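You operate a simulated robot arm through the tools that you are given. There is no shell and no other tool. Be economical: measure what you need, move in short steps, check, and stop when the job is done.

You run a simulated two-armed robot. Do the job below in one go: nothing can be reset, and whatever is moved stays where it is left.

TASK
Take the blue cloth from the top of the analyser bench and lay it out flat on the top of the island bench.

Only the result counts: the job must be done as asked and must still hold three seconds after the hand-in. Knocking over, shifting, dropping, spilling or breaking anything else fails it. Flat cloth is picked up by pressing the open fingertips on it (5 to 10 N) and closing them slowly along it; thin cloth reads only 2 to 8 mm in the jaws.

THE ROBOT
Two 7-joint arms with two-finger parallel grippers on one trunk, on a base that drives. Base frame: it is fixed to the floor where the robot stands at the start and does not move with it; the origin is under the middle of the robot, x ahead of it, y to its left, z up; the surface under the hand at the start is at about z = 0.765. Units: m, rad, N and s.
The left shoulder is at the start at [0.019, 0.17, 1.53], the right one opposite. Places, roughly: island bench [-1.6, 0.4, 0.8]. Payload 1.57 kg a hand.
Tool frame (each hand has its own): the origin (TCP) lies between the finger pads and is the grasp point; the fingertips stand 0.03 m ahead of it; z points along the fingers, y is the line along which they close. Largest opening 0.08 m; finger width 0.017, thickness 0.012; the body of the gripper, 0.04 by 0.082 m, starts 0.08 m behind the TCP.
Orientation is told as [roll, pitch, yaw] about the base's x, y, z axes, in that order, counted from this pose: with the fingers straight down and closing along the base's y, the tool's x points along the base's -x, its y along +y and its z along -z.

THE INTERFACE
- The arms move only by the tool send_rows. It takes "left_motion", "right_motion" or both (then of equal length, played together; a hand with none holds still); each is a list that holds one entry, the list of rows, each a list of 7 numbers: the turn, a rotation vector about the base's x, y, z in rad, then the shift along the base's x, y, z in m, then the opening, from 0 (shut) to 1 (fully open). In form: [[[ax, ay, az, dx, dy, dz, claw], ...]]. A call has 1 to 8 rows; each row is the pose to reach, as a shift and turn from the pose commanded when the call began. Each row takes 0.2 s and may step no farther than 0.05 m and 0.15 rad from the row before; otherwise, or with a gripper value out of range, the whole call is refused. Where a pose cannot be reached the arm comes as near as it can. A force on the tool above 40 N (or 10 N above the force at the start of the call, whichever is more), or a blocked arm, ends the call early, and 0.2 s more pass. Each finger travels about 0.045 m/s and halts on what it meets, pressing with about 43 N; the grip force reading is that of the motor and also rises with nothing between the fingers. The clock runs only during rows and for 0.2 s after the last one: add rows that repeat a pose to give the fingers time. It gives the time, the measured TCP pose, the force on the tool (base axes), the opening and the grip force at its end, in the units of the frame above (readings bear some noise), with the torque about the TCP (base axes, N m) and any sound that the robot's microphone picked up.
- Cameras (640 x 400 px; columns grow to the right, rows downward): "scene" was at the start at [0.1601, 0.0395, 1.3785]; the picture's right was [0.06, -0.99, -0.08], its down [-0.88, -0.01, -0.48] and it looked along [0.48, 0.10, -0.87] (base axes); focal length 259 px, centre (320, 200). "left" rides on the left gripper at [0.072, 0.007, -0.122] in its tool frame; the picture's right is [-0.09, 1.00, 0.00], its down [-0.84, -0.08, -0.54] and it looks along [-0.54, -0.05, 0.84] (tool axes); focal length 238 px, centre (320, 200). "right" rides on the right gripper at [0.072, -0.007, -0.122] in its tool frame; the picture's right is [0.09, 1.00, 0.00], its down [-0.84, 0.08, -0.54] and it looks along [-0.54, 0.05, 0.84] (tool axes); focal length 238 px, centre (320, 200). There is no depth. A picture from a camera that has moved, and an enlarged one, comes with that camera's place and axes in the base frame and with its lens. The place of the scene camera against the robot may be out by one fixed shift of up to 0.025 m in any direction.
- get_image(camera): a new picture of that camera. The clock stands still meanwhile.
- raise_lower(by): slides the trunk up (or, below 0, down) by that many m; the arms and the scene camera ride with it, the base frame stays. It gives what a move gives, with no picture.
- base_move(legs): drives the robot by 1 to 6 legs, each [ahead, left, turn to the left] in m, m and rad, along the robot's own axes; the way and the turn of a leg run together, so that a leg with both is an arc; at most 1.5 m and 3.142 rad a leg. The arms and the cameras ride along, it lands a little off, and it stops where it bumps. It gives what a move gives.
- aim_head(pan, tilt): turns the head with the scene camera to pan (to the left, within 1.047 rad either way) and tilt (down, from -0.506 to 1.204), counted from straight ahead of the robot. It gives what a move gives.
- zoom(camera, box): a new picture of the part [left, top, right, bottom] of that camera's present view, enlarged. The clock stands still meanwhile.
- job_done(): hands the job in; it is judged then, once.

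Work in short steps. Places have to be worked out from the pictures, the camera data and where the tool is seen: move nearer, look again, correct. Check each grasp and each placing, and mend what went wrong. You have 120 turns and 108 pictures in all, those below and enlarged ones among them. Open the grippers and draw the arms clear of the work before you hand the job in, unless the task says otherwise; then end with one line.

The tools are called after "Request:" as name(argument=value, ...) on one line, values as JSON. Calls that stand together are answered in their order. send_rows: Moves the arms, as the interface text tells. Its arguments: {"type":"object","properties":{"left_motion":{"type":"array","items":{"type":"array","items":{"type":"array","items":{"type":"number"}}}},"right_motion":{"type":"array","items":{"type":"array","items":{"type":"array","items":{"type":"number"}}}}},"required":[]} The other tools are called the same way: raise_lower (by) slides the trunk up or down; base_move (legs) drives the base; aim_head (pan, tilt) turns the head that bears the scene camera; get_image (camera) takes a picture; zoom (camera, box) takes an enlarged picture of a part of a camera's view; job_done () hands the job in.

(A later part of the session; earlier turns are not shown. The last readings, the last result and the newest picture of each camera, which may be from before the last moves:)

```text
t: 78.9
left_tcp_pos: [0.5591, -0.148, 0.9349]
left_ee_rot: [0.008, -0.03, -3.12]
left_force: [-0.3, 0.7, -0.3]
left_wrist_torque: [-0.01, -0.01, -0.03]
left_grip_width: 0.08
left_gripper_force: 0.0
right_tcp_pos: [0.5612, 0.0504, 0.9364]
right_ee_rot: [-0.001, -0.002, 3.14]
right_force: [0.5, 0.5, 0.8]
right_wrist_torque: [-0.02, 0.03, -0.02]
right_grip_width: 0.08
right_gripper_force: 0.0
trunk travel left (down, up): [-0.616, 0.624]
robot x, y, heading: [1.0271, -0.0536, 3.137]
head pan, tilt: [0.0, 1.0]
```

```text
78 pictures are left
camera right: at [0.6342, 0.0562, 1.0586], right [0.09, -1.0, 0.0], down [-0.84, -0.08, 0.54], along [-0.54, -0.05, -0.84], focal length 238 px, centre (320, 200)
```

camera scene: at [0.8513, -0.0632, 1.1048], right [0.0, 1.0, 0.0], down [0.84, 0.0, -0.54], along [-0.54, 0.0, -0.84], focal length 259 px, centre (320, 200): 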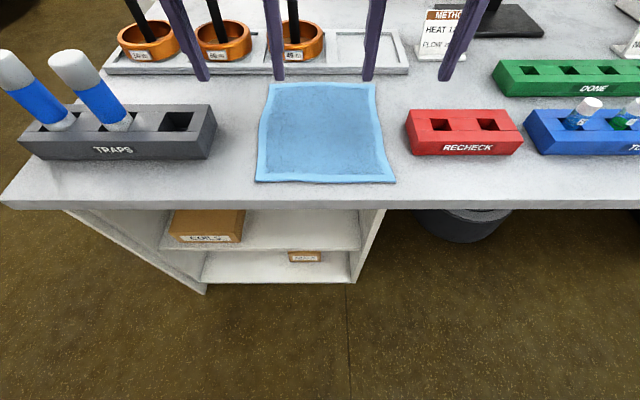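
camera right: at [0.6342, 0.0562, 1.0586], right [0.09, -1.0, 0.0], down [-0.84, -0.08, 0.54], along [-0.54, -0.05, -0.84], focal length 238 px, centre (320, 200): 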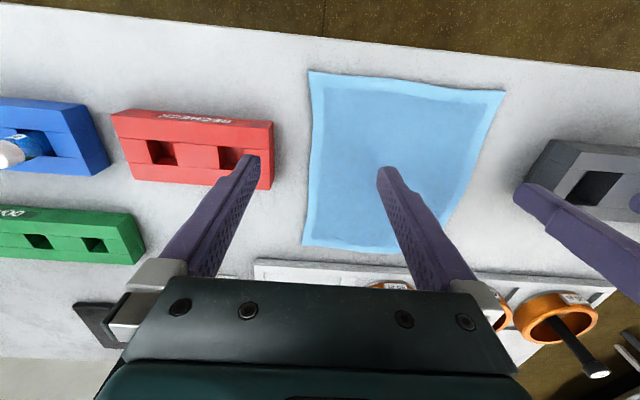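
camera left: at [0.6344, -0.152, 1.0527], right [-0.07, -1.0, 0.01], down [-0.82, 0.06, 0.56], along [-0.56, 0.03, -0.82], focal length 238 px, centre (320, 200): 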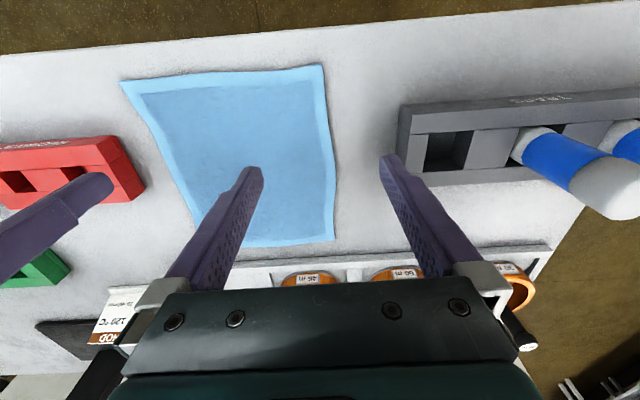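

From the hand views the cloth spans x 0.356–0.611 and y −0.158–0.066. I'll drive 3 cm nearer for reach margin, then set the hands above the two near corners with narrower jaws.

Request:
base_move(legs=[[0.035, 0.0, 0]])

Request:
send_rows(left_motion=[[[0, -0.03, -0.02, 0.03, 0.01, -0.01, 0.7], [0, -0.03, -0.02, 0.06, 0.015, -0.03, 0.45], [0, -0.03, -0.02, 0.065, 0.02, -0.06, 0.45], [0, -0.03, -0.02, 0.065, 0.02, -0.07, 0.45], [0, -0.03, -0.02, 0.065, 0.02, -0.07, 0.45]]], right_motion=[[[0, 0, 0, 0.03, -0.01, -0.01, 0.7], [0, 0, 0, 0.06, -0.015, -0.03, 0.45], [0, 0, 0, 0.065, -0.02, -0.06, 0.45], [0, 0, 0, 0.065, -0.02, -0.07, 0.45], [0, 0, 0, 0.065, -0.02, -0.07, 0.45]]])

```text
t: 79.8
left_tcp_pos: [0.5244, -0.1462, 0.9337]
left_ee_rot: [0.006, -0.028, -3.12]
left_force: [-0.7, 0.2, -1.3]
left_wrist_torque: [-0.01, 0.0, 0.0]
left_grip_width: 0.0802
left_gripper_force: 0.1
right_tcp_pos: [0.5271, 0.0496, 0.9367]
right_ee_rot: [0.001, -0.001, 3.139]
right_force: [0.1, -0.7, 0.1]
right_wrist_torque: [0.03, 0.04, 0.01]
right_grip_width: 0.0798
right_gripper_force: 0.0
trunk travel left (down, up): [-0.616, 0.624]
robot x, y, heading: [0.992, -0.0535, 3.139]
head pan, tilt: [0.0, 1.0]
```

```text
t: 81.0
left_tcp_pos: [0.59, -0.1281, 0.8637]
left_ee_rot: [0.008, 0.001, -3.142]
left_force: [-0.6, 0.1, -0.8]
left_wrist_torque: [0.02, 0.01, 0.0]
left_grip_width: 0.0358
left_gripper_force: 0.0
right_tcp_pos: [0.5635, 0.0203, 0.8549]
right_ee_rot: [-0.002, 0.002, 3.141]
right_force: [-1.6, 0.0, -0.5]
right_wrist_torque: [-0.01, -0.03, -0.04]
right_grip_width: 0.0361
right_gripper_force: 0.1
right hand out of reach, approached as far as the arm can: row 1, 2, 3, 4, 5
trunk travel left (down, up): [-0.616, 0.624]
robot x, y, heading: [0.9876, -0.0514, 3.138]
head pan, tilt: [0.0, 1.0]
```

The left hand is in place, but the right one is about 3 cm off target, so I'll nudge it.

Request:
send_rows(right_motion=[[[0, 0, 0, 0.015, 0.006, 0.0, 0.45], [0, 0, 0, 0.03, 0.012, 0.005, 0.45], [0, 0, 0, 0.03, 0.012, 0.005, 0.45]]])

```text
t: 81.8
left_tcp_pos: [0.5902, -0.128, 0.8631]
left_ee_rot: [0.007, 0.001, -3.14]
left_force: [0.4, 0.6, 0.0]
left_wrist_torque: [0.0, 0.01, 0.0]
left_grip_width: 0.0358
left_gripper_force: 0.0
right_tcp_pos: [0.5657, 0.0248, 0.8472]
right_ee_rot: [0.0, 0.001, 3.14]
right_force: [0.3, 0.2, 0.4]
right_wrist_torque: [-0.05, 0.03, -0.03]
right_grip_width: 0.0361
right_gripper_force: 0.0
right hand out of reach, approached as far as the arm can: row 1, 2, 3
trunk travel left (down, up): [-0.616, 0.624]
robot x, y, heading: [0.992, -0.0557, 3.139]
head pan, tilt: [0.0, 1.0]
```

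Request:
send_rows(right_motion=[[[0, 0, 0, 0.04, 0.0, 0.01, 0.45], [0, 0, 0, 0.08, 0.01, 0.02, 0.45], [0, 0, 0, 0.08, 0.01, 0.02, 0.45]]])

Request:
get_image(camera="scene")

```text
t: 82.6
left_tcp_pos: [0.5903, -0.1279, 0.8637]
left_ee_rot: [0.007, 0.002, -3.141]
left_force: [0.8, -0.2, -1.1]
left_wrist_torque: [-0.03, 0.01, 0.02]
left_grip_width: 0.0362
left_gripper_force: 0.0
right_tcp_pos: [0.572, 0.0149, 0.84]
right_ee_rot: [-0.002, 0.0, 3.141]
right_force: [-1.2, 0.4, 0.4]
right_wrist_torque: [-0.02, 0.01, 0.0]
right_grip_width: 0.0356
right_gripper_force: 0.0
right hand out of reach, approached as far as the arm can: row 1, 2, 3
trunk travel left (down, up): [-0.616, 0.624]
robot x, y, heading: [0.9895, -0.0537, 3.136]
head pan, tilt: [0.0, 1.0]
```

```text
77 pictures are left
camera scene: at [0.8167, -0.0631, 1.1047], right [0.0, 1.0, 0.0], down [0.84, 0.0, -0.54], along [-0.54, 0.0, -0.84], focal length 259 px, centre (320, 200)
```

scene: 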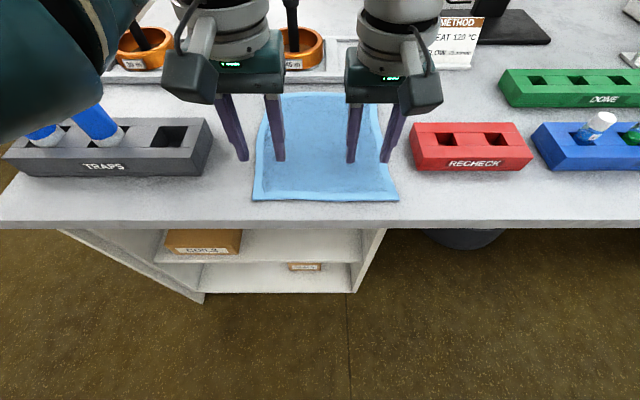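

The right arm seems stuck in an awkward posture. I'll lift it and move it outward to see how it responds.

Request:
send_rows(right_motion=[[[0, 0, 0, 0.0, 0.02, 0.04, 0.45], [0, 0, 0, 0.0, 0.04, 0.08, 0.45], [0, 0, 0, 0.0, 0.05, 0.1, 0.45], [0, 0, 0, 0.0, 0.05, 0.1, 0.45]]])

```text
t: 83.6
left_tcp_pos: [0.5905, -0.1263, 0.8637]
left_ee_rot: [0.008, 0.002, -3.142]
left_force: [0.0, -0.2, -0.4]
left_wrist_torque: [0.0, 0.04, -0.01]
left_grip_width: 0.036
left_gripper_force: 0.1
right_tcp_pos: [0.5296, 0.0542, 0.9307]
right_ee_rot: [0.001, 0.0, 3.14]
right_force: [0.4, 0.0, -0.8]
right_wrist_torque: [-0.04, -0.01, 0.03]
right_grip_width: 0.036
right_gripper_force: 0.1
right hand out of reach, approached as far as the arm can: row 1, 2, 3, 4
trunk travel left (down, up): [-0.616, 0.624]
robot x, y, heading: [0.993, -0.0537, 3.137]
head pan, tilt: [0.0, 1.0]
```

Request:
send_rows(right_motion=[[[0, 0, 0, 0.04, 0.01, 0.02, 0.45], [0, 0, 0, 0.08, 0.02, 0.04, 0.45], [0, 0, 0, 0.12, 0.03, 0.06, 0.45], [0, 0, 0, 0.16, 0.03, 0.08, 0.45], [0, 0, 0, 0.18, 0.03, 0.09, 0.45], [0, 0, 0, 0.18, 0.03, 0.09, 0.45]]])

```text
t: 85.0
left_tcp_pos: [0.5894, -0.1271, 0.8627]
left_ee_rot: [0.008, 0.001, -3.141]
left_force: [0.7, -0.5, 0.4]
left_wrist_torque: [-0.01, 0.04, -0.03]
left_grip_width: 0.036
left_gripper_force: 0.0
right_tcp_pos: [0.5225, 0.0478, 0.9936]
right_ee_rot: [-0.001, 0.001, 3.141]
right_force: [-1.2, -0.1, -0.4]
right_wrist_torque: [-0.01, 0.03, -0.03]
right_grip_width: 0.036
right_gripper_force: 0.1
right hand out of reach, approached as far as the arm can: row 1, 2, 3, 4, 5, 6
trunk travel left (down, up): [-0.616, 0.624]
robot x, y, heading: [0.9949, -0.0535, 3.142]
head pan, tilt: [0.0, 1.0]
```

Request:
send_rows(right_motion=[[[0, 0, 0, 0.03, 0.03, 0.0, 0.45], [0, 0, 0, 0.06, 0.06, 0.0, 0.45], [0, 0, 0, 0.09, 0.09, 0.0, 0.45], [0, 0, 0, 0.12, 0.12, 0.0, 0.45], [0, 0, 0, 0.15, 0.12, 0.02, 0.45], [0, 0, 0, 0.15, 0.12, 0.04, 0.45], [0, 0, 0, 0.15, 0.12, 0.06, 0.45], [0, 0, 0, 0.15, 0.12, 0.08, 0.45]]])

Request:
aim_head(pan=-0.6, tilt=0.6)

Request:
get_image(camera="scene")

```text
t: 87.0
left_tcp_pos: [0.5895, -0.1272, 0.8624]
left_ee_rot: [0.007, 0.002, -3.14]
left_force: [0.2, -0.2, 0.3]
left_wrist_torque: [0.01, -0.01, 0.01]
left_grip_width: 0.0359
left_gripper_force: 0.0
right_tcp_pos: [0.5339, 0.1812, 1.0472]
right_ee_rot: [0.003, 0.107, 3.138]
right_force: [-0.2, -0.1, 0.8]
right_wrist_torque: [-0.02, -0.01, 0.0]
right_grip_width: 0.0359
right_gripper_force: 0.0
right hand out of reach, approached as far as the arm can: row 1, 2, 3, 4, 5, 6, 7, 8
trunk travel left (down, up): [-0.616, 0.624]
robot x, y, heading: [0.9869, -0.0541, 3.144]
head pan, tilt: [0.0, 1.0]
stopped in row 8 (right hand): the arm was blocked; the commanded pose is now the measured one
```

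```text
t: 88.0
left_tcp_pos: [0.59, -0.1264, 0.8633]
left_ee_rot: [0.007, 0.001, -3.142]
left_force: [-0.2, 0.3, 0.2]
left_wrist_torque: [0.0, -0.01, -0.01]
left_grip_width: 0.036
left_gripper_force: 0.1
right_tcp_pos: [0.5329, 0.1825, 1.0461]
right_ee_rot: [0.004, 0.107, 3.138]
right_force: [0.1, 0.7, 0.0]
right_wrist_torque: [0.01, 0.02, 0.03]
right_grip_width: 0.0361
right_gripper_force: 0.0
trunk travel left (down, up): [-0.616, 0.624]
robot x, y, heading: [0.9892, -0.0537, 3.146]
head pan, tilt: [-0.6, 0.6]
```

```text
76 pictures are left
camera scene: at [0.8134, -0.0133, 1.1367], right [0.57, 0.82, 0.0], down [0.47, -0.32, -0.82], along [-0.68, 0.47, -0.57], focal length 259 px, centre (320, 200)
```

scene: 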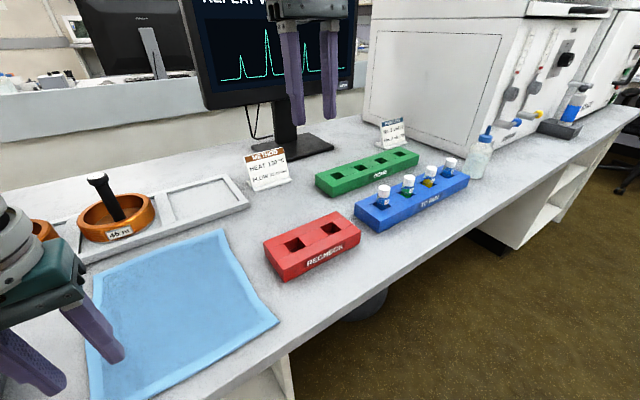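

Now the commanded pose equals the measured one. I'll try drawing the right hand back toward me again and levelling its pitch.

Request:
send_rows(right_motion=[[[0, 0.03, 0, 0.03, 0.0, 0.0, 0.45], [0, 0.07, 0, 0.06, 0.0, 0.0, 0.45], [0, 0.107, 0, 0.09, 0.0, 0.0, 0.45], [0, 0.107, 0, 0.12, 0.0, 0.0, 0.45], [0, 0.107, 0, 0.12, 0.0, 0, 0.45]]])

Request:
get_image(camera="scene")

```text
t: 89.2
left_tcp_pos: [0.5892, -0.1269, 0.8637]
left_ee_rot: [0.008, 0.0, -3.14]
left_force: [1.1, 0.5, 0.0]
left_wrist_torque: [0.0, 0.0, -0.04]
left_grip_width: 0.036
left_gripper_force: 0.0
right_tcp_pos: [0.5151, 0.1931, 1.0464]
right_ee_rot: [0.002, 0.007, -3.142]
right_force: [0.0, -0.3, -1.3]
right_wrist_torque: [-0.03, 0.01, 0.02]
right_grip_width: 0.0359
right_gripper_force: 0.0
right hand out of reach, approached as far as the arm can: row 1, 2, 3, 4, 5
trunk travel left (down, up): [-0.616, 0.624]
robot x, y, heading: [0.989, -0.0537, 3.14]
head pan, tilt: [-0.6, 0.6]
```

```text
75 pictures are left
camera scene: at [0.8135, -0.0132, 1.1368], right [0.57, 0.82, 0.0], down [0.47, -0.32, -0.83], along [-0.68, 0.47, -0.56], focal length 259 px, centre (320, 200)
```

scene: 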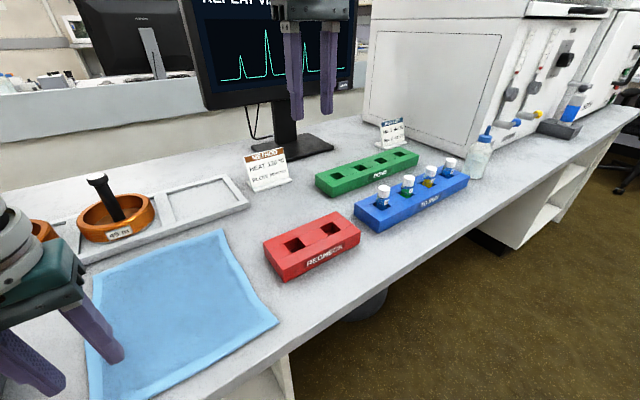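

The right arm has an inner limit when the hand is high relative to the shoulder. I'll raise the trunk 0.15 m so the hands hang lower from the shoulders, then bring the right hand back.

Request:
raise_lower(by=0.15)

Request:
send_rows(right_motion=[[[0, 0, 0, 0.01, -0.01, -0.04, 0.45], [0, 0, 0, 0.02, -0.02, -0.08, 0.45], [0, 0, 0, 0.03, -0.04, -0.12, 0.45], [0, 0, 0, 0.04, -0.07, -0.15, 0.45], [0, 0, 0, 0.05, -0.1, -0.18, 0.45], [0, 0, 0, 0.06, -0.13, -0.19, 0.45], [0, 0, 0, 0.06, -0.15, -0.19, 0.45]]])

Request:
aim_head(pan=-0.1, tilt=0.9)

Request:
get_image(camera="scene")

```text
t: 90.9
left_tcp_pos: [0.589, -0.1274, 1.0146]
left_ee_rot: [0.007, 0.001, -3.142]
left_force: [-0.2, 0.7, -0.3]
left_wrist_torque: [-0.01, 0.0, -0.01]
left_grip_width: 0.036
left_gripper_force: 0.1
right_tcp_pos: [0.5145, 0.1946, 1.1969]
right_ee_rot: [0.005, 0.009, 3.139]
right_force: [0.5, 0.1, 0.7]
right_wrist_torque: [0.01, -0.01, -0.02]
right_grip_width: 0.0359
right_gripper_force: 0.1
trunk travel left (down, up): [-0.766, 0.474]
robot x, y, heading: [0.9905, -0.0562, 3.14]
head pan, tilt: [-0.6, 0.6]
```

```text
t: 92.5
left_tcp_pos: [0.5892, -0.1275, 1.0131]
left_ee_rot: [0.008, 0.002, -3.14]
left_force: [0.4, 0.1, -0.3]
left_wrist_torque: [0.04, -0.04, -0.02]
left_grip_width: 0.0357
left_gripper_force: 0.0
right_tcp_pos: [0.5578, 0.04, 1.0051]
right_ee_rot: [0.001, 0.002, 3.138]
right_force: [0.3, 0.5, -0.2]
right_wrist_torque: [-0.03, 0.01, -0.02]
right_grip_width: 0.0361
right_gripper_force: 0.1
right hand out of reach, approached as far as the arm can: row 1, 2, 3, 4, 5, 6, 7
trunk travel left (down, up): [-0.766, 0.474]
robot x, y, heading: [0.9895, -0.0535, 3.141]
head pan, tilt: [-0.6, 0.6]
```

```text
t: 93.5
left_tcp_pos: [0.5887, -0.1275, 1.0125]
left_ee_rot: [0.006, 0.001, -3.142]
left_force: [-0.5, -0.3, 0.5]
left_wrist_torque: [0.0, 0.0, -0.03]
left_grip_width: 0.0359
left_gripper_force: 0.1
right_tcp_pos: [0.5567, 0.0413, 1.0057]
right_ee_rot: [0.004, 0.0, 3.138]
right_force: [-0.1, 0.4, -0.1]
right_wrist_torque: [-0.02, 0.0, -0.02]
right_grip_width: 0.0361
right_gripper_force: 0.2
trunk travel left (down, up): [-0.766, 0.474]
robot x, y, heading: [0.9902, -0.0517, 3.144]
head pan, tilt: [-0.099, 0.901]
```

```text
74 pictures are left
camera scene: at [0.8112, -0.0556, 1.262], right [0.1, 0.99, 0.0], down [0.78, -0.08, -0.62], along [-0.62, 0.06, -0.78], focal length 259 px, centre (320, 200)
```

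scene: 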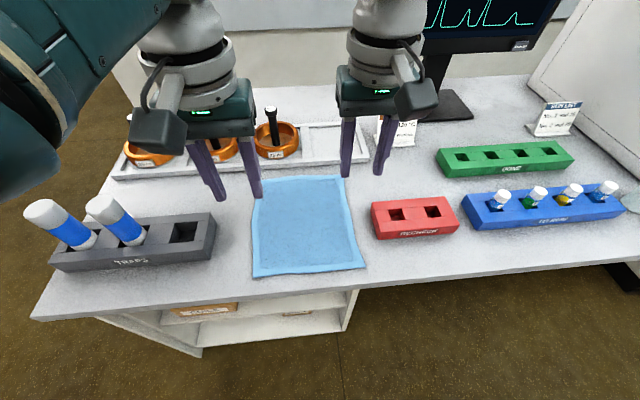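

It improves as the hand drops relative to the shoulder. I'll lower both hands toward the corner positions at z ≈ 0.83.

Request:
send_rows(left_motion=[[[0, 0, 0, 0, 0, -0.04, 0.45], [0, 0, 0, 0, 0, -0.08, 0.45], [0, 0, 0, 0, 0, -0.12, 0.45], [0, 0, 0, 0, 0, -0.15, 0.45], [0, 0, 0, 0, 0, -0.18, 0.45], [0, 0, 0, 0, 0, -0.18, 0.45]]], right_motion=[[[0, 0, 0, 0.005, 0, -0.04, 0.45], [0, 0, 0, 0.01, 0, -0.08, 0.45], [0, 0, 0, 0.015, 0, -0.12, 0.45], [0, 0, 0, 0.02, 0, -0.15, 0.45], [0, 0, 0, 0.02, 0, -0.17, 0.45], [0, 0, 0, 0.02, 0, -0.17, 0.45]]])

```text
t: 94.8
left_tcp_pos: [0.6387, -0.1334, 0.8811]
left_ee_rot: [0.006, 0.002, -3.141]
left_force: [0.3, -0.4, -0.4]
left_wrist_torque: [0.03, 0.01, 0.02]
left_grip_width: 0.0361
left_gripper_force: 0.0
left hand out of reach, approached as far as the arm can: row 2, 3, 4, 5, 6
right_tcp_pos: [0.6287, 0.054, 0.8819]
right_ee_rot: [0.004, -0.002, 3.139]
right_force: [0.9, 0.2, -0.6]
right_wrist_torque: [-0.03, 0.01, 0.05]
right_grip_width: 0.036
right_gripper_force: 0.1
right hand out of reach, approached as far as the arm can: row 1, 2, 3, 4, 5, 6
trunk travel left (down, up): [-0.766, 0.474]
robot x, y, heading: [0.988, -0.0497, 3.148]
head pan, tilt: [-0.099, 0.901]
```

Both arms are now at their outer limit at x ≈ 0.63. I'll test whether the right arm can still retract at this height.

Request:
send_rows(left_motion=[[[0, 0, 0, 0.05, 0, 0.0, 0.45], [0, 0, 0, 0.1, 0, 0, 0.45], [0, 0, 0, 0.12, 0, 0, 0.45], [0, 0, 0, 0.12, 0, 0, 0.45]]], right_motion=[[[0, 0, 0, 0.05, 0, 0.0, 0.45], [0, 0, 0, 0.1, 0, 0, 0.45], [0, 0, 0, 0.12, 0, 0, 0.45], [0, 0, 0, 0.12, 0, 0, 0.45]]])

```text
t: 95.8
left_tcp_pos: [0.7538, -0.1561, 0.8789]
left_ee_rot: [0.049, -0.004, -3.139]
left_force: [-0.1, 0.0, 0.0]
left_wrist_torque: [-0.01, 0.02, -0.02]
left_grip_width: 0.0359
left_gripper_force: 0.0
right_tcp_pos: [0.7003, 0.0368, 0.8231]
right_ee_rot: [0.003, -0.001, 3.139]
right_force: [0.3, 0.1, -0.9]
right_wrist_torque: [0.01, 0.01, 0.0]
right_grip_width: 0.036
right_gripper_force: 0.0
right hand out of reach, approached as far as the arm can: row 1, 2, 3, 4
trunk travel left (down, up): [-0.766, 0.474]
robot x, y, heading: [0.9902, -0.0538, 3.143]
head pan, tilt: [-0.099, 0.901]
```

Request:
send_rows(left_motion=[[[0, 0, 0, 0, 0, 0.0, 0.45], [0, 0, 0, 0, 0, 0, 0.45]]], right_motion=[[[0, 0, 0, 0.05, 0, 0.04, 0.45], [0, 0, 0, 0.08, 0, 0.06, 0.45]]])

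```text
refused: row 1 steps farther than a row can; nothing moved
```

Request:
send_rows(left_motion=[[[0, 0, 0, 0, 0, 0.0, 0.45], [0, 0, 0, 0, 0, 0, 0.45], [0, 0, 0, 0, 0, 0, 0.45]]], right_motion=[[[0, 0, 0, 0.03, 0, 0.02, 0.45], [0, 0, 0, 0.06, 0, 0.04, 0.45], [0, 0, 0, 0.06, 0, 0.04, 0.45]]])

```text
t: 96.7
left_tcp_pos: [0.7586, -0.1541, 0.8765]
left_ee_rot: [0.05, -0.001, 3.138]
left_force: [1.2, -0.3, 0.5]
left_wrist_torque: [0.0, -0.02, -0.02]
left_grip_width: 0.0359
left_gripper_force: 0.0
right_tcp_pos: [0.7248, 0.0167, 0.8115]
right_ee_rot: [0.004, -0.001, 3.139]
right_force: [-0.1, 0.2, -0.9]
right_wrist_torque: [-0.03, 0.0, -0.01]
right_grip_width: 0.0361
right_gripper_force: 0.1
right hand out of reach, approached as far as the arm can: row 1, 2, 3
trunk travel left (down, up): [-0.766, 0.474]
robot x, y, heading: [0.9863, -0.0547, 3.141]
head pan, tilt: [-0.099, 0.901]
```

The right arm is locked straight, because its shoulder-to-wrist distance stays constant. I'll try to unlock the elbow by tilting the tool while retracting.

Request:
send_rows(right_motion=[[[0, 0.14, 0, 0.02, 0, 0.02, 0.45], [0, 0.28, 0, 0.04, 0, 0.04, 0.45], [0, 0.42, 0, 0.06, 0, 0.06, 0.45], [0, 0.56, 0, 0.08, 0, 0.08, 0.45], [0, 0.56, 0, 0.08, 0, 0.08, 0.45]]])

Request:
get_image(camera="scene")

```text
t: 98.0
left_tcp_pos: [0.7592, -0.1602, 0.8753]
left_ee_rot: [0.062, 0.002, 3.135]
left_force: [0.2, 0.6, 0.8]
left_wrist_torque: [0.01, -0.01, -0.01]
left_grip_width: 0.0361
left_gripper_force: 0.1
right_tcp_pos: [0.7797, 0.0275, 0.7807]
right_ee_rot: [-0.082, -0.575, -3.12]
right_force: [-0.1, 0.1, 0.8]
right_wrist_torque: [-0.01, -0.02, -0.02]
right_grip_width: 0.0361
right_gripper_force: 0.1
right hand out of reach, approached as far as the arm can: row 1, 2, 3, 4, 5
trunk travel left (down, up): [-0.766, 0.474]
robot x, y, heading: [0.9906, -0.0533, 3.146]
head pan, tilt: [-0.099, 0.901]
stopped in row 5 (right hand): the arm was blocked; the commanded pose is now the measured one
```

```text
73 pictures are left
camera scene: at [0.8111, -0.0556, 1.262], right [0.1, 0.99, 0.0], down [0.78, -0.08, -0.62], along [-0.62, 0.06, -0.78], focal length 259 px, centre (320, 200)
```

scene: 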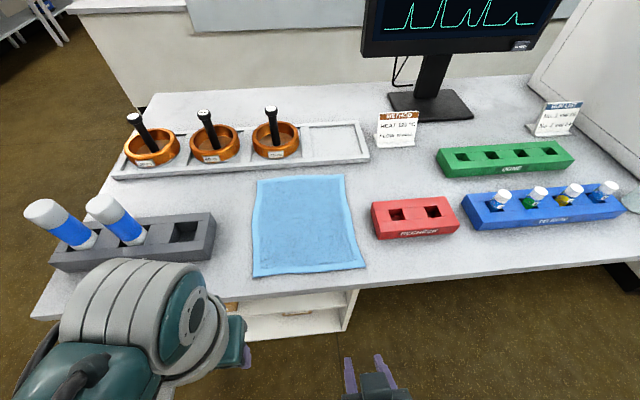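

The bench is undisturbed. I'll raise the trunk so both arms work in free air, then try to bend the right arm by pulling the hand up while restoring its tilt.

Request:
raise_lower(by=0.25)

Request:
send_rows(right_motion=[[[0, 0, 0, 0, 0, 0.04, 0.45], [0, 0, 0, 0, 0, 0.08, 0.45], [0, 0, 0, 0, 0, 0.12, 0.45], [0, 0, 0, 0, 0, 0.16, 0.45], [0, 0, 0, 0, 0, 0.16, 0.45]]])

Request:
aim_head(pan=-0.5, tilt=1.204)

Request:
get_image(camera="scene")

```text
t: 100.6
left_tcp_pos: [0.76, -0.1597, 1.1247]
left_ee_rot: [0.061, 0.004, 3.136]
left_force: [-0.1, 0.2, -0.3]
left_wrist_torque: [0.02, 0.05, -0.01]
left_grip_width: 0.0358
left_gripper_force: 0.1
right_tcp_pos: [0.7814, 0.0266, 1.0297]
right_ee_rot: [-0.081, -0.572, -3.118]
right_force: [-0.1, 0.1, 1.1]
right_wrist_torque: [0.0, -0.01, -0.03]
right_grip_width: 0.0358
right_gripper_force: 0.1
trunk travel left (down, up): [-1.016, 0.224]
robot x, y, heading: [0.9909, -0.0497, 3.143]
head pan, tilt: [-0.099, 0.901]
```

```text
t: 102.0
left_tcp_pos: [0.7597, -0.1625, 1.1239]
left_ee_rot: [0.065, 0.003, 3.138]
left_force: [0.0, -0.8, -0.6]
left_wrist_torque: [-0.01, 0.02, 0.0]
left_grip_width: 0.036
left_gripper_force: 0.0
right_tcp_pos: [0.7577, 0.0377, 1.0374]
right_ee_rot: [-0.165, -0.569, -3.084]
right_force: [0.1, -0.5, -0.4]
right_wrist_torque: [0.02, -0.01, 0.02]
right_grip_width: 0.0359
right_gripper_force: 0.1
right hand out of reach, approached as far as the arm can: row 1, 2, 3, 4, 5
trunk travel left (down, up): [-1.016, 0.224]
robot x, y, heading: [0.9895, -0.0565, 3.143]
head pan, tilt: [-0.099, 0.901]
stopped in row 5 (right hand): the arm was blocked; the commanded pose is now the measured one
```

```text
t: 102.9
left_tcp_pos: [0.7586, -0.1621, 1.1253]
left_ee_rot: [0.064, 0.0, 3.136]
left_force: [-0.1, 0.3, -0.4]
left_wrist_torque: [0.02, 0.02, -0.01]
left_grip_width: 0.0361
left_gripper_force: 0.1
right_tcp_pos: [0.7574, 0.037, 1.0379]
right_ee_rot: [-0.164, -0.568, -3.087]
right_force: [0.0, 0.2, 0.4]
right_wrist_torque: [-0.01, 0.01, 0.01]
right_grip_width: 0.0361
right_gripper_force: 0.0
trunk travel left (down, up): [-1.016, 0.224]
robot x, y, heading: [0.991, -0.051, 3.139]
head pan, tilt: [-0.499, 1.201]
```

```text
72 pictures are left
camera scene: at [0.8372, -0.0364, 1.4922], right [0.48, 0.88, 0.0], down [0.82, -0.45, -0.36], along [-0.32, 0.17, -0.93], focal length 259 px, centre (320, 200)
```

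scene: 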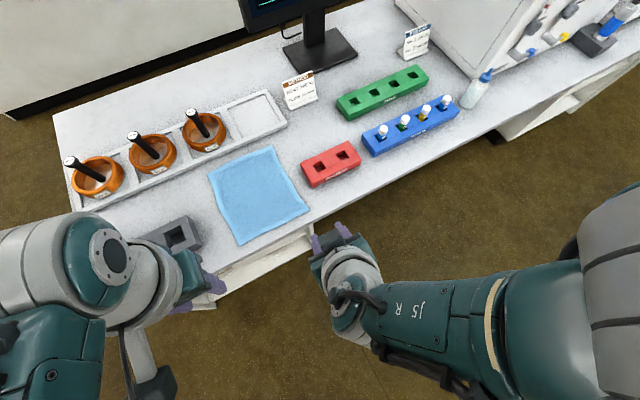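

The right elbow is actually bent out to the side, so a wrist limit is what binds. I'll bring the right hand back toward its starting posture relative to the body, level and higher.

Request:
send_rows(right_motion=[[[-0.04, -0.14, -0.01, 0.01, 0, 0.02, 0.45], [-0.08, -0.28, -0.02, 0.02, 0, 0.05, 0.45], [-0.12, -0.42, -0.04, 0.03, -0.01, 0.08, 0.45], [-0.16, -0.55, -0.05, 0.04, -0.02, 0.11, 0.45], [-0.16, -0.57, -0.05, 0.04, -0.02, 0.14, 0.45], [-0.16, -0.57, -0.05, 0.04, -0.02, 0.14, 0.45]]])

Request:
get_image(camera="scene")

```text
t: 104.3
left_tcp_pos: [0.7603, -0.1627, 1.1254]
left_ee_rot: [0.065, 0.002, 3.136]
left_force: [0.3, -0.1, 0.5]
left_wrist_torque: [-0.01, -0.03, 0.01]
left_grip_width: 0.0359
left_gripper_force: 0.1
right_tcp_pos: [0.7258, -0.0122, 1.0762]
right_ee_rot: [-0.011, 0.007, 3.071]
right_force: [0.2, -0.7, 0.5]
right_wrist_torque: [-0.03, 0.0, -0.03]
right_grip_width: 0.0358
right_gripper_force: 0.1
right hand out of reach, approached as far as the arm can: row 1, 2, 3, 4, 5, 6
trunk travel left (down, up): [-1.016, 0.224]
robot x, y, heading: [0.9914, -0.0552, 3.143]
head pan, tilt: [-0.499, 1.201]
```

```text
71 pictures are left
camera scene: at [0.8124, -0.0366, 1.5164], right [0.34, 0.94, 0.0], down [0.7, -0.25, -0.67], along [-0.63, 0.23, -0.75], focal length 259 px, centre (320, 200)
```

scene: 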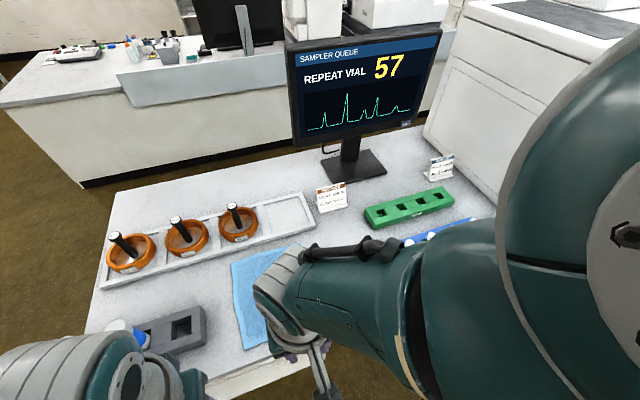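

The right elbow has swung up against the head. I'll swing the right hand well out to the side, in free space in front of the bench, to drop the elbow, and turn the head away.

Request:
aim_head(pan=0.3, tilt=0.9)

Request:
send_rows(right_motion=[[[0, 0, 0, 0, 0.045, 0, 0.45], [0, 0, 0, 0, 0.09, 0, 0.45], [0, 0, 0, 0, 0.135, 0, 0.45], [0, 0, 0, 0, 0.18, 0, 0.45], [0, 0, 0, 0, 0.225, 0, 0.45], [0, 0, 0, 0, 0.27, 0, 0.45], [0, 0, 0, 0, 0.315, 0, 0.45], [0, 0, 0, 0, 0.34, 0, 0.45]]])

Request:
aim_head(pan=-0.3, tilt=0.9)

Request:
get_image(camera="scene")

```text
t: 105.4
left_tcp_pos: [0.7608, -0.1617, 1.1264]
left_ee_rot: [0.065, 0.002, 3.136]
left_force: [0.4, 0.4, 0.3]
left_wrist_torque: [-0.01, 0.02, 0.01]
left_grip_width: 0.0357
left_gripper_force: 0.1
right_tcp_pos: [0.7218, -0.0182, 1.08]
right_ee_rot: [-0.006, 0.0, 3.082]
right_force: [-1.2, 1.4, -0.4]
right_wrist_torque: [0.02, 0.01, 0.0]
right_grip_width: 0.0359
right_gripper_force: 0.0
trunk travel left (down, up): [-1.016, 0.224]
robot x, y, heading: [0.9877, -0.0559, 3.143]
head pan, tilt: [0.3, 0.901]
```

```text
t: 107.2
left_tcp_pos: [0.7607, -0.1612, 1.1238]
left_ee_rot: [0.065, 0.001, 3.137]
left_force: [-0.9, -0.9, 0.1]
left_wrist_torque: [0.02, 0.03, 0.0]
left_grip_width: 0.036
left_gripper_force: 0.1
right_tcp_pos: [0.7258, 0.3127, 1.0797]
right_ee_rot: [0.014, 0.001, 3.094]
right_force: [-0.3, 0.8, 0.0]
right_wrist_torque: [-0.01, 0.0, 0.02]
right_grip_width: 0.0362
right_gripper_force: 0.1
right hand out of reach, approached as far as the arm can: row 1, 2, 3, 4, 5, 6, 7, 8
trunk travel left (down, up): [-1.016, 0.224]
robot x, y, heading: [0.99, -0.0526, 3.141]
head pan, tilt: [0.3, 0.901]
```

```text
t: 108.2
left_tcp_pos: [0.7603, -0.1615, 1.1233]
left_ee_rot: [0.063, 0.003, 3.136]
left_force: [0.3, -0.3, -0.2]
left_wrist_torque: [0.0, 0.0, 0.0]
left_grip_width: 0.0362
left_gripper_force: 0.0
right_tcp_pos: [0.7247, 0.3132, 1.0801]
right_ee_rot: [0.014, 0.001, 3.096]
right_force: [-1.1, -0.7, 0.5]
right_wrist_torque: [-0.02, 0.05, -0.02]
right_grip_width: 0.0359
right_gripper_force: 0.0
trunk travel left (down, up): [-1.016, 0.224]
robot x, y, heading: [0.9907, -0.0531, 3.143]
head pan, tilt: [-0.3, 0.901]
```

```text
70 pictures are left
camera scene: at [0.8142, -0.0409, 1.512], right [0.3, 0.95, 0.0], down [0.75, -0.23, -0.62], along [-0.59, 0.18, -0.78], focal length 259 px, centre (320, 200)
```

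scene: 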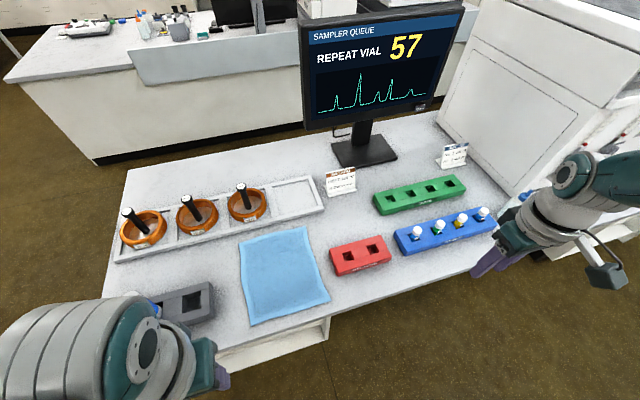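

The elbow has swung out. Now I'll raise the right hand and retract it while it is still out wide.

Request:
send_rows(right_motion=[[[0, 0, 0, 0.02, 0, 0.03, 0.45], [0, 0, 0, 0.04, 0, 0.06, 0.45], [0, 0, 0, 0.06, 0, 0.09, 0.45], [0, 0, 0, 0.08, -0.01, 0.12, 0.45], [0, 0, 0.03, 0.08, -0.04, 0.13, 0.45], [0, 0, 0.04, 0.08, -0.07, 0.13, 0.45], [0, 0, 0.04, 0.08, -0.1, 0.13, 0.45]]])

Request:
get_image(camera="scene")

```text
t: 109.8
left_tcp_pos: [0.7588, -0.1625, 1.124]
left_ee_rot: [0.065, 0.002, 3.137]
left_force: [-0.8, -0.5, 0.4]
left_wrist_torque: [-0.03, -0.02, 0.01]
left_grip_width: 0.0362
left_gripper_force: 0.1
right_tcp_pos: [0.6922, 0.2706, 1.0862]
right_ee_rot: [0.013, 0.003, 3.135]
right_force: [0.1, -0.1, -0.1]
right_wrist_torque: [0.0, -0.03, 0.0]
right_grip_width: 0.0362
right_gripper_force: 0.1
right hand out of reach, approached as far as the arm can: row 1, 2, 3, 4, 5, 6, 7
trunk travel left (down, up): [-1.016, 0.224]
robot x, y, heading: [0.9858, -0.0497, 3.141]
head pan, tilt: [-0.3, 0.901]
```

```text
69 pictures are left
camera scene: at [0.8142, -0.0407, 1.512], right [0.3, 0.95, 0.0], down [0.75, -0.23, -0.62], along [-0.59, 0.18, -0.78], focal length 259 px, centre (320, 200)
```

scene: 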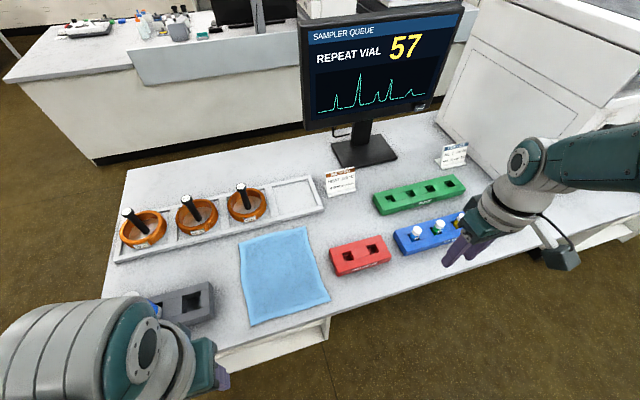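

I can't yet tell whether the right elbow sits at its outer or inner limit. I'll test with a move downward in front of the bench edge.

Request:
send_rows(right_motion=[[[0, 0, 0, 0.03, 0, -0.03, 0.45], [0, 0, 0, 0.06, 0, -0.06, 0.45], [0, 0, 0, 0.08, 0, -0.1, 0.45], [0, 0, 0, 0.08, 0, -0.14, 0.45], [0, 0, 0, 0.08, 0, -0.18, 0.45]]])

Request:
get_image(camera="right")

```text
t: 111.0
left_tcp_pos: [0.76, -0.1612, 1.1234]
left_ee_rot: [0.064, 0.003, 3.135]
left_force: [-0.1, 0.0, -0.3]
left_wrist_torque: [0.0, 0.0, -0.04]
left_grip_width: 0.0359
left_gripper_force: 0.0
right_tcp_pos: [0.7955, 0.2522, 1.0175]
right_ee_rot: [0.014, 0.002, 3.136]
right_force: [-0.9, 0.0, -0.2]
right_wrist_torque: [0.01, 0.02, 0.02]
right_grip_width: 0.0362
right_gripper_force: 0.0
right hand out of reach, approached as far as the arm can: row 1, 2, 3, 4, 5
trunk travel left (down, up): [-1.016, 0.224]
robot x, y, heading: [0.99, -0.053, 3.139]
head pan, tilt: [-0.3, 0.901]
```

```text
68 pictures are left
camera right: at [0.8678, 0.2595, 1.1397], right [0.08, -1.0, 0.01], down [-0.84, -0.06, 0.54], along [-0.54, -0.06, -0.84], focal length 238 px, centre (320, 200)
```

right: 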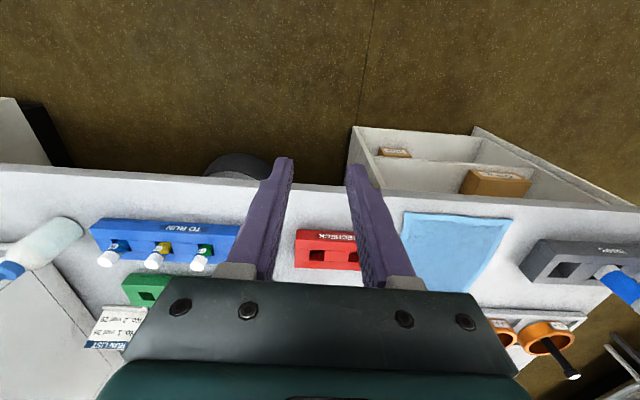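

The right arm stays at a fixed full-stretch radius, so its solver is stuck at straight. I'll back away from the bench for room and try a large yaw turn with an inward pull to break the lock.

Request:
base_move(legs=[[-0.25, 0.0, 0]])

Request:
send_rows(right_motion=[[[0, 0, -0.14, 0, 0, 0.0, 0.45], [0, 0, -0.28, 0, 0, 0.0, 0.45], [0, 0, -0.42, 0, 0, 0.0, 0.45], [0, 0, -0.56, 0, 0, 0.0, 0.45], [0, 0, -0.7, 0, 0, 0, 0.45], [0, 0, -0.84, 0, 0, 0, 0.45], [0, 0, -0.98, 0, 0, 0, 0.45], [0, 0, -1.1, 0, 0, 0, 0.45]]])

```text
t: 112.9
left_tcp_pos: [1.0108, -0.1626, 1.1241]
left_ee_rot: [0.064, 0.002, 3.138]
left_force: [-0.3, -0.6, -0.7]
left_wrist_torque: [-0.02, 0.01, 0.0]
left_grip_width: 0.036
left_gripper_force: 0.0
right_tcp_pos: [1.0465, 0.2522, 1.017]
right_ee_rot: [0.012, 0.002, 3.137]
right_force: [0.1, -0.3, -0.9]
right_wrist_torque: [0.01, 0.0, -0.01]
right_grip_width: 0.0362
right_gripper_force: 0.0
trunk travel left (down, up): [-1.016, 0.224]
robot x, y, heading: [1.2382, -0.0556, -3.139]
head pan, tilt: [-0.3, 0.901]
```

```text
t: 114.7
left_tcp_pos: [1.0113, -0.1633, 1.1241]
left_ee_rot: [0.066, 0.003, 3.137]
left_force: [0.1, 0.4, -0.2]
left_wrist_torque: [-0.01, -0.01, -0.02]
left_grip_width: 0.0361
left_gripper_force: 0.0
right_tcp_pos: [1.0472, 0.2517, 1.0185]
right_ee_rot: [0.012, 0.002, 2.032]
right_force: [0.2, -0.5, 0.4]
right_wrist_torque: [0.01, -0.01, 0.05]
right_grip_width: 0.036
right_gripper_force: 0.1
trunk travel left (down, up): [-1.016, 0.224]
robot x, y, heading: [1.2423, -0.0546, -3.142]
head pan, tilt: [-0.3, 0.901]
```

No reach warning this time. Now I'll pull the hand upward.

Request:
send_rows(right_motion=[[[0, 0, 0, 0, 0, 0.03, 0.45], [0, 0, 0, 0, 0, 0.06, 0.45], [0, 0, 0, 0, 0, 0.09, 0.45], [0, 0, 0, 0, -0.02, 0.12, 0.45], [0, 0, 0, 0, -0.04, 0.12, 0.45]]])

```text
t: 115.9
left_tcp_pos: [1.0117, -0.1624, 1.126]
left_ee_rot: [0.064, 0.004, 3.138]
left_force: [-0.1, -0.5, 0.9]
left_wrist_torque: [-0.03, 0.01, 0.05]
left_grip_width: 0.0358
left_gripper_force: 0.0
right_tcp_pos: [0.9882, 0.2454, 1.0454]
right_ee_rot: [0.014, 0.0, 2.036]
right_force: [0.1, 0.5, 0.2]
right_wrist_torque: [-0.03, -0.02, 0.03]
right_grip_width: 0.036
right_gripper_force: 0.1
right hand out of reach, approached as far as the arm can: row 1, 2, 3, 4, 5
trunk travel left (down, up): [-1.016, 0.224]
robot x, y, heading: [1.2439, -0.0543, -3.145]
head pan, tilt: [-0.3, 0.901]
```

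It's still locked. I'll use a gentle physical push: lower the trunk until the right fingertips meet the bare floor, so the elbow is bent passively and the commanded pose resets.

Request:
raise_lower(by=-0.4)

Request:
raise_lower(by=-0.4)

Request:
aim_head(pan=-0.4, tilt=1.0)

Request:
get_image(camera="scene")

```text
t: 119.7
left_tcp_pos: [1.0123, -0.1631, 0.7256]
left_ee_rot: [0.065, 0.002, 3.138]
left_force: [0.0, -0.6, 0.0]
left_wrist_torque: [0.04, -0.02, -0.02]
left_grip_width: 0.0359
left_gripper_force: 0.0
right_tcp_pos: [0.9879, 0.2441, 0.6438]
right_ee_rot: [0.012, 0.002, 2.038]
right_force: [-0.7, -0.1, 0.2]
right_wrist_torque: [0.0, 0.0, -0.01]
right_grip_width: 0.0361
right_gripper_force: 0.0
trunk travel left (down, up): [-0.616, 0.624]
robot x, y, heading: [1.2428, -0.0528, -3.147]
head pan, tilt: [-0.3, 0.901]
```

```text
t: 123.5
left_tcp_pos: [1.0117, -0.1623, 0.3253]
left_ee_rot: [0.064, 0.003, 3.14]
left_force: [0.0, 0.0, -0.3]
left_wrist_torque: [0.02, -0.01, 0.02]
left_grip_width: 0.036
left_gripper_force: 0.1
right_tcp_pos: [0.9886, 0.244, 0.2455]
right_ee_rot: [0.013, 0.002, 2.037]
right_force: [-0.7, 0.6, -0.6]
right_wrist_torque: [-0.02, 0.02, -0.01]
right_grip_width: 0.0362
right_gripper_force: 0.1
trunk travel left (down, up): [-0.216, 1.024]
robot x, y, heading: [1.2422, -0.0525, -3.142]
head pan, tilt: [-0.3, 0.901]
```

```text
t: 124.2
left_tcp_pos: [1.0112, -0.1616, 0.3256]
left_ee_rot: [0.066, 0.001, 3.138]
left_force: [0.5, -0.2, 0.5]
left_wrist_torque: [0.01, 0.01, -0.04]
left_grip_width: 0.0359
left_gripper_force: 0.1
right_tcp_pos: [0.9891, 0.2429, 0.2452]
right_ee_rot: [0.011, 0.002, 2.037]
right_force: [-0.6, -0.4, -0.2]
right_wrist_torque: [-0.03, 0.0, 0.02]
right_grip_width: 0.0359
right_gripper_force: 0.0
trunk travel left (down, up): [-0.216, 1.024]
robot x, y, heading: [1.2441, -0.0551, -3.142]
head pan, tilt: [-0.4, 1.0]
```

```text
67 pictures are left
camera scene: at [1.0738, -0.0366, 0.7048], right [0.39, 0.92, 0.0], down [0.78, -0.33, -0.54], along [-0.5, 0.21, -0.84], focal length 259 px, centre (320, 200)
```

scene: 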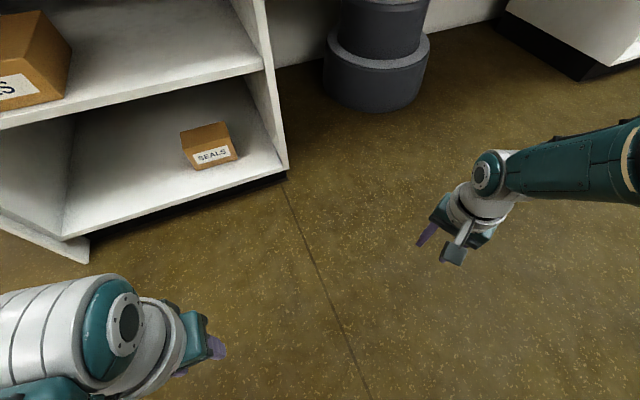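

The arm indeed looks straight. I'll swing the hand further beneath the shoulder and lower to touch the floor.

Request:
send_rows(right_motion=[[[0, 0, 0, 0.03, 0, -0.02, 0.45], [0, 0, 0, 0.06, -0.01, -0.04, 0.45], [0, 0, 0, 0.09, -0.02, -0.06, 0.45], [0, 0, 0, 0.12, -0.03, -0.08, 0.45], [0, 0, 0, 0.12, -0.03, -0.08, 0.45]]])

Request:
raise_lower(by=-0.21)

```text
t: 125.4
left_tcp_pos: [1.0129, -0.1621, 0.3251]
left_ee_rot: [0.065, 0.003, 3.138]
left_force: [-0.4, -0.2, -0.1]
left_wrist_torque: [0.02, 0.01, -0.01]
left_grip_width: 0.036
left_gripper_force: 0.2
right_tcp_pos: [1.1062, 0.2134, 0.1902]
right_ee_rot: [0.013, 0.002, 2.034]
right_force: [-0.1, 1.1, 0.2]
right_wrist_torque: [-0.01, 0.0, 0.04]
right_grip_width: 0.0361
right_gripper_force: 0.0
right hand out of reach, approached as far as the arm can: row 2, 3, 4, 5
trunk travel left (down, up): [-0.216, 1.024]
robot x, y, heading: [1.2424, -0.0525, -3.138]
head pan, tilt: [-0.4, 1.0]
```

```text
t: 127.0
left_tcp_pos: [1.0119, -0.1636, 0.163]
left_ee_rot: [0.068, 0.002, 3.137]
left_force: [-0.4, 0.4, 0.5]
left_wrist_torque: [-0.01, 0.02, 0.01]
left_grip_width: 0.0356
left_gripper_force: 0.1
right_tcp_pos: [1.1032, 0.2138, 0.0295]
right_ee_rot: [0.005, 0.017, 2.034]
right_force: [4.0, -2.2, 38.2]
right_wrist_torque: [0.59, -0.76, -0.31]
right_grip_width: 0.0367
right_gripper_force: 0.5
trunk travel left (down, up): [-0.054, 1.186]
robot x, y, heading: [1.2409, -0.056, -3.139]
head pan, tilt: [-0.4, 1.0]
stopped: the force on the tool passed its limit at 353 N (the readings are from after the stop); the commanded pose is now the measured one
```

It touched the floor and the pose has reset. Now I'll pull the right hand up.

Request:
send_rows(right_motion=[[[0, 0, 0, 0, 0, 0.03, 0.45], [0, 0, 0, 0, 0, 0.06, 0.45], [0, 0, 0, 0, 0, 0.1, 0.45], [0, 0, 0, 0, 0, 0.14, 0.45], [0, 0, 0, 0, 0, 0.14, 0.45]]])

```text
t: 128.2
left_tcp_pos: [1.0109, -0.1636, 0.1633]
left_ee_rot: [0.065, 0.004, 3.14]
left_force: [0.4, -0.7, 0.3]
left_wrist_torque: [0.05, 0.02, 0.01]
left_grip_width: 0.0358
left_gripper_force: 0.1
right_tcp_pos: [1.1046, 0.2122, 0.1702]
right_ee_rot: [0.004, 0.016, 2.037]
right_force: [-0.5, -0.1, 0.0]
right_wrist_torque: [-0.03, 0.0, 0.0]
right_grip_width: 0.0357
right_gripper_force: 0.1
trunk travel left (down, up): [-0.054, 1.186]
robot x, y, heading: [1.2404, -0.0559, -3.14]
head pan, tilt: [-0.4, 1.0]
```

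The elbow is unlocked. I'll raise the trunk to working height and level both hands at moderate reach, staying away from full stretch from now on.

Request:
raise_lower(by=0.4)

Request:
raise_lower(by=0.146)

Request:
send_rows(left_motion=[[[0.03, 0, 0, -0.01, 0.0, 0.03, 0.45], [0.065, 0, 0, -0.02, 0.0, 0.06, 0.45], [0.065, 0, 0, -0.03, 0.0, 0.09, 0.45], [0.065, 0, 0, -0.03, 0, 0.12, 0.45], [0.065, 0, 0, -0.03, 0, 0.15, 0.45], [0.065, 0, 0, -0.03, 0, 0.18, 0.45], [0.065, 0, 0, -0.03, 0, 0.2, 0.45], [0.065, 0, 0, -0.03, 0, 0.2, 0.45]]], right_motion=[[[0, 0, 0.14, -0.02, -0.01, 0.03, 0.45], [0, 0, 0.28, -0.04, -0.02, 0.06, 0.45], [0, 0, 0.42, -0.06, -0.03, 0.09, 0.45], [0, 0, 0.56, -0.08, -0.04, 0.12, 0.45], [0, 0, 0.7, -0.1, -0.05, 0.15, 0.45], [0, 0, 0.84, -0.12, -0.06, 0.17, 0.45], [0, 0, 0.98, -0.12, -0.07, 0.19, 0.45], [0, 0, 1.1, -0.12, -0.08, 0.2, 0.45]]])

```text
t: 132.0
left_tcp_pos: [1.0114, -0.1629, 0.5624]
left_ee_rot: [0.066, 0.002, 3.138]
left_force: [0.5, 0.4, 0.5]
left_wrist_torque: [-0.01, -0.05, 0.01]
left_grip_width: 0.0358
left_gripper_force: 0.0
right_tcp_pos: [1.1035, 0.2127, 0.5688]
right_ee_rot: [0.006, 0.015, 2.036]
right_force: [-0.3, -0.1, 0.0]
right_wrist_torque: [0.0, 0.02, 0.0]
right_grip_width: 0.0358
right_gripper_force: 0.0
trunk travel left (down, up): [-0.454, 0.786]
robot x, y, heading: [1.2465, -0.0559, -3.142]
head pan, tilt: [-0.4, 1.0]
```

```text
t: 133.8
left_tcp_pos: [1.0114, -0.1638, 0.7081]
left_ee_rot: [0.068, 0.004, 3.139]
left_force: [-0.5, -0.6, 0.2]
left_wrist_torque: [-0.02, 0.01, 0.02]
left_grip_width: 0.0359
left_gripper_force: 0.1
right_tcp_pos: [1.103, 0.2118, 0.7162]
right_ee_rot: [0.005, 0.014, 2.038]
right_force: [0.3, -0.2, -0.7]
right_wrist_torque: [-0.01, 0.0, -0.02]
right_grip_width: 0.0357
right_gripper_force: 0.0
trunk travel left (down, up): [-0.6, 0.64]
robot x, y, heading: [1.2401, -0.0525, -3.144]
head pan, tilt: [-0.4, 1.0]
```

```text
t: 135.8
left_tcp_pos: [0.9807, -0.2101, 0.8616]
left_ee_rot: [0.131, 0.0, 3.139]
left_force: [-0.2, -0.7, 0.2]
left_wrist_torque: [0.02, -0.01, -0.04]
left_grip_width: 0.0361
left_gripper_force: 0.1
left hand out of reach, approached as far as the arm can: row 6, 7, 8
right_tcp_pos: [0.9846, 0.2033, 0.8704]
right_ee_rot: [-0.092, 0.018, 3.131]
right_force: [0.0, -0.9, -0.2]
right_wrist_torque: [0.01, -0.01, 0.01]
right_grip_width: 0.0359
right_gripper_force: 0.1
right hand out of reach, approached as far as the arm can: row 5, 6, 7, 8
trunk travel left (down, up): [-0.6, 0.64]
robot x, y, heading: [1.2409, -0.0544, -3.143]
head pan, tilt: [-0.4, 1.0]
stopped in row 8 (left hand): the arm was blocked; the commanded pose is now the measured one
```

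The hands also have an inner limit when held close. I'll drive 0.27 m closer, then extend over the cloth corners while levelling.

Request:
base_move(legs=[[0.275, 0.0, 0]])

Request:
send_rows(left_motion=[[[0.04, 0, 0, -0.03, 0.01, 0.01, 0.45], [0.08, 0, 0, -0.06, 0.025, 0.02, 0.45], [0.13, 0, 0, -0.09, 0.045, 0.02, 0.45], [0.13, 0, 0, -0.115, 0.065, 0.01, 0.45], [0.13, 0, 0, -0.115, 0.08, 0.0, 0.45], [0.13, 0, 0, -0.115, 0.08, 0.0, 0.45]]], right_motion=[[[-0.03, 0, 0, -0.03, -0.02, 0.01, 0.45], [-0.06, 0.01, 0, -0.06, -0.05, 0.02, 0.45], [-0.09, 0.02, 0.01, -0.09, -0.08, 0.02, 0.45], [-0.09, 0.02, 0.01, -0.12, -0.11, 0.01, 0.45], [-0.09, 0.02, 0.01, -0.12, -0.14, 0.0, 0.45], [-0.09, 0.02, 0.01, -0.12, -0.17, 0.0, 0.45]]])

Request:
aim_head(pan=0.0, tilt=1.0)

Request:
get_image(camera="scene")

```text
t: 137.7
left_tcp_pos: [0.7072, -0.2095, 0.8618]
left_ee_rot: [0.134, 0.0, 3.138]
left_force: [0.1, -0.2, -0.7]
left_wrist_torque: [-0.01, 0.0, 0.01]
left_grip_width: 0.0361
left_gripper_force: 0.0
right_tcp_pos: [0.7106, 0.2048, 0.8694]
right_ee_rot: [-0.093, 0.019, 3.131]
right_force: [0.5, 0.5, -0.7]
right_wrist_torque: [0.03, 0.01, 0.03]
right_grip_width: 0.0357
right_gripper_force: 0.1
trunk travel left (down, up): [-0.6, 0.64]
robot x, y, heading: [0.9639, -0.0529, 3.14]
head pan, tilt: [-0.4, 1.0]
```

```text
t: 139.3
left_tcp_pos: [0.585, -0.1544, 0.8584]
left_ee_rot: [0.046, -0.008, -3.116]
left_force: [-0.5, -0.4, 0.6]
left_wrist_torque: [0.0, 0.01, -0.02]
left_grip_width: 0.0362
left_gripper_force: 0.0
right_tcp_pos: [0.5865, 0.0723, 0.8615]
right_ee_rot: [-0.061, 0.004, 3.093]
right_force: [0.0, -0.6, 1.2]
right_wrist_torque: [0.01, -0.01, 0.04]
right_grip_width: 0.0358
right_gripper_force: 0.1
trunk travel left (down, up): [-0.6, 0.64]
robot x, y, heading: [0.9667, -0.0516, 3.143]
head pan, tilt: [-0.4, 1.0]
stopped in row 6 (right hand): the arm was blocked; the commanded pose is now the measured one
```

```text
t: 140.2
left_tcp_pos: [0.5862, -0.1541, 0.8574]
left_ee_rot: [0.045, -0.003, -3.117]
left_force: [0.0, -0.5, 0.9]
left_wrist_torque: [0.0, 0.01, 0.0]
left_grip_width: 0.0358
left_gripper_force: 0.1
right_tcp_pos: [0.5885, 0.0701, 0.8616]
right_ee_rot: [-0.059, 0.004, 3.094]
right_force: [0.7, -0.2, -0.2]
right_wrist_torque: [-0.01, -0.01, 0.02]
right_grip_width: 0.036
right_gripper_force: 0.0
trunk travel left (down, up): [-0.6, 0.64]
robot x, y, heading: [0.9659, -0.0503, 3.145]
head pan, tilt: [0.0, 1.0]
```

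```text
66 pictures are left
camera scene: at [0.7937, -0.0636, 1.089], right [0.0, 1.0, 0.0], down [0.84, 0.0, -0.54], along [-0.54, 0.0, -0.84], focal length 259 px, centre (320, 200)
```

scene: 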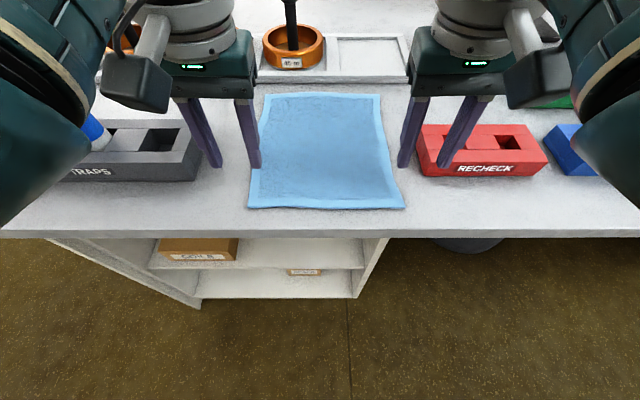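

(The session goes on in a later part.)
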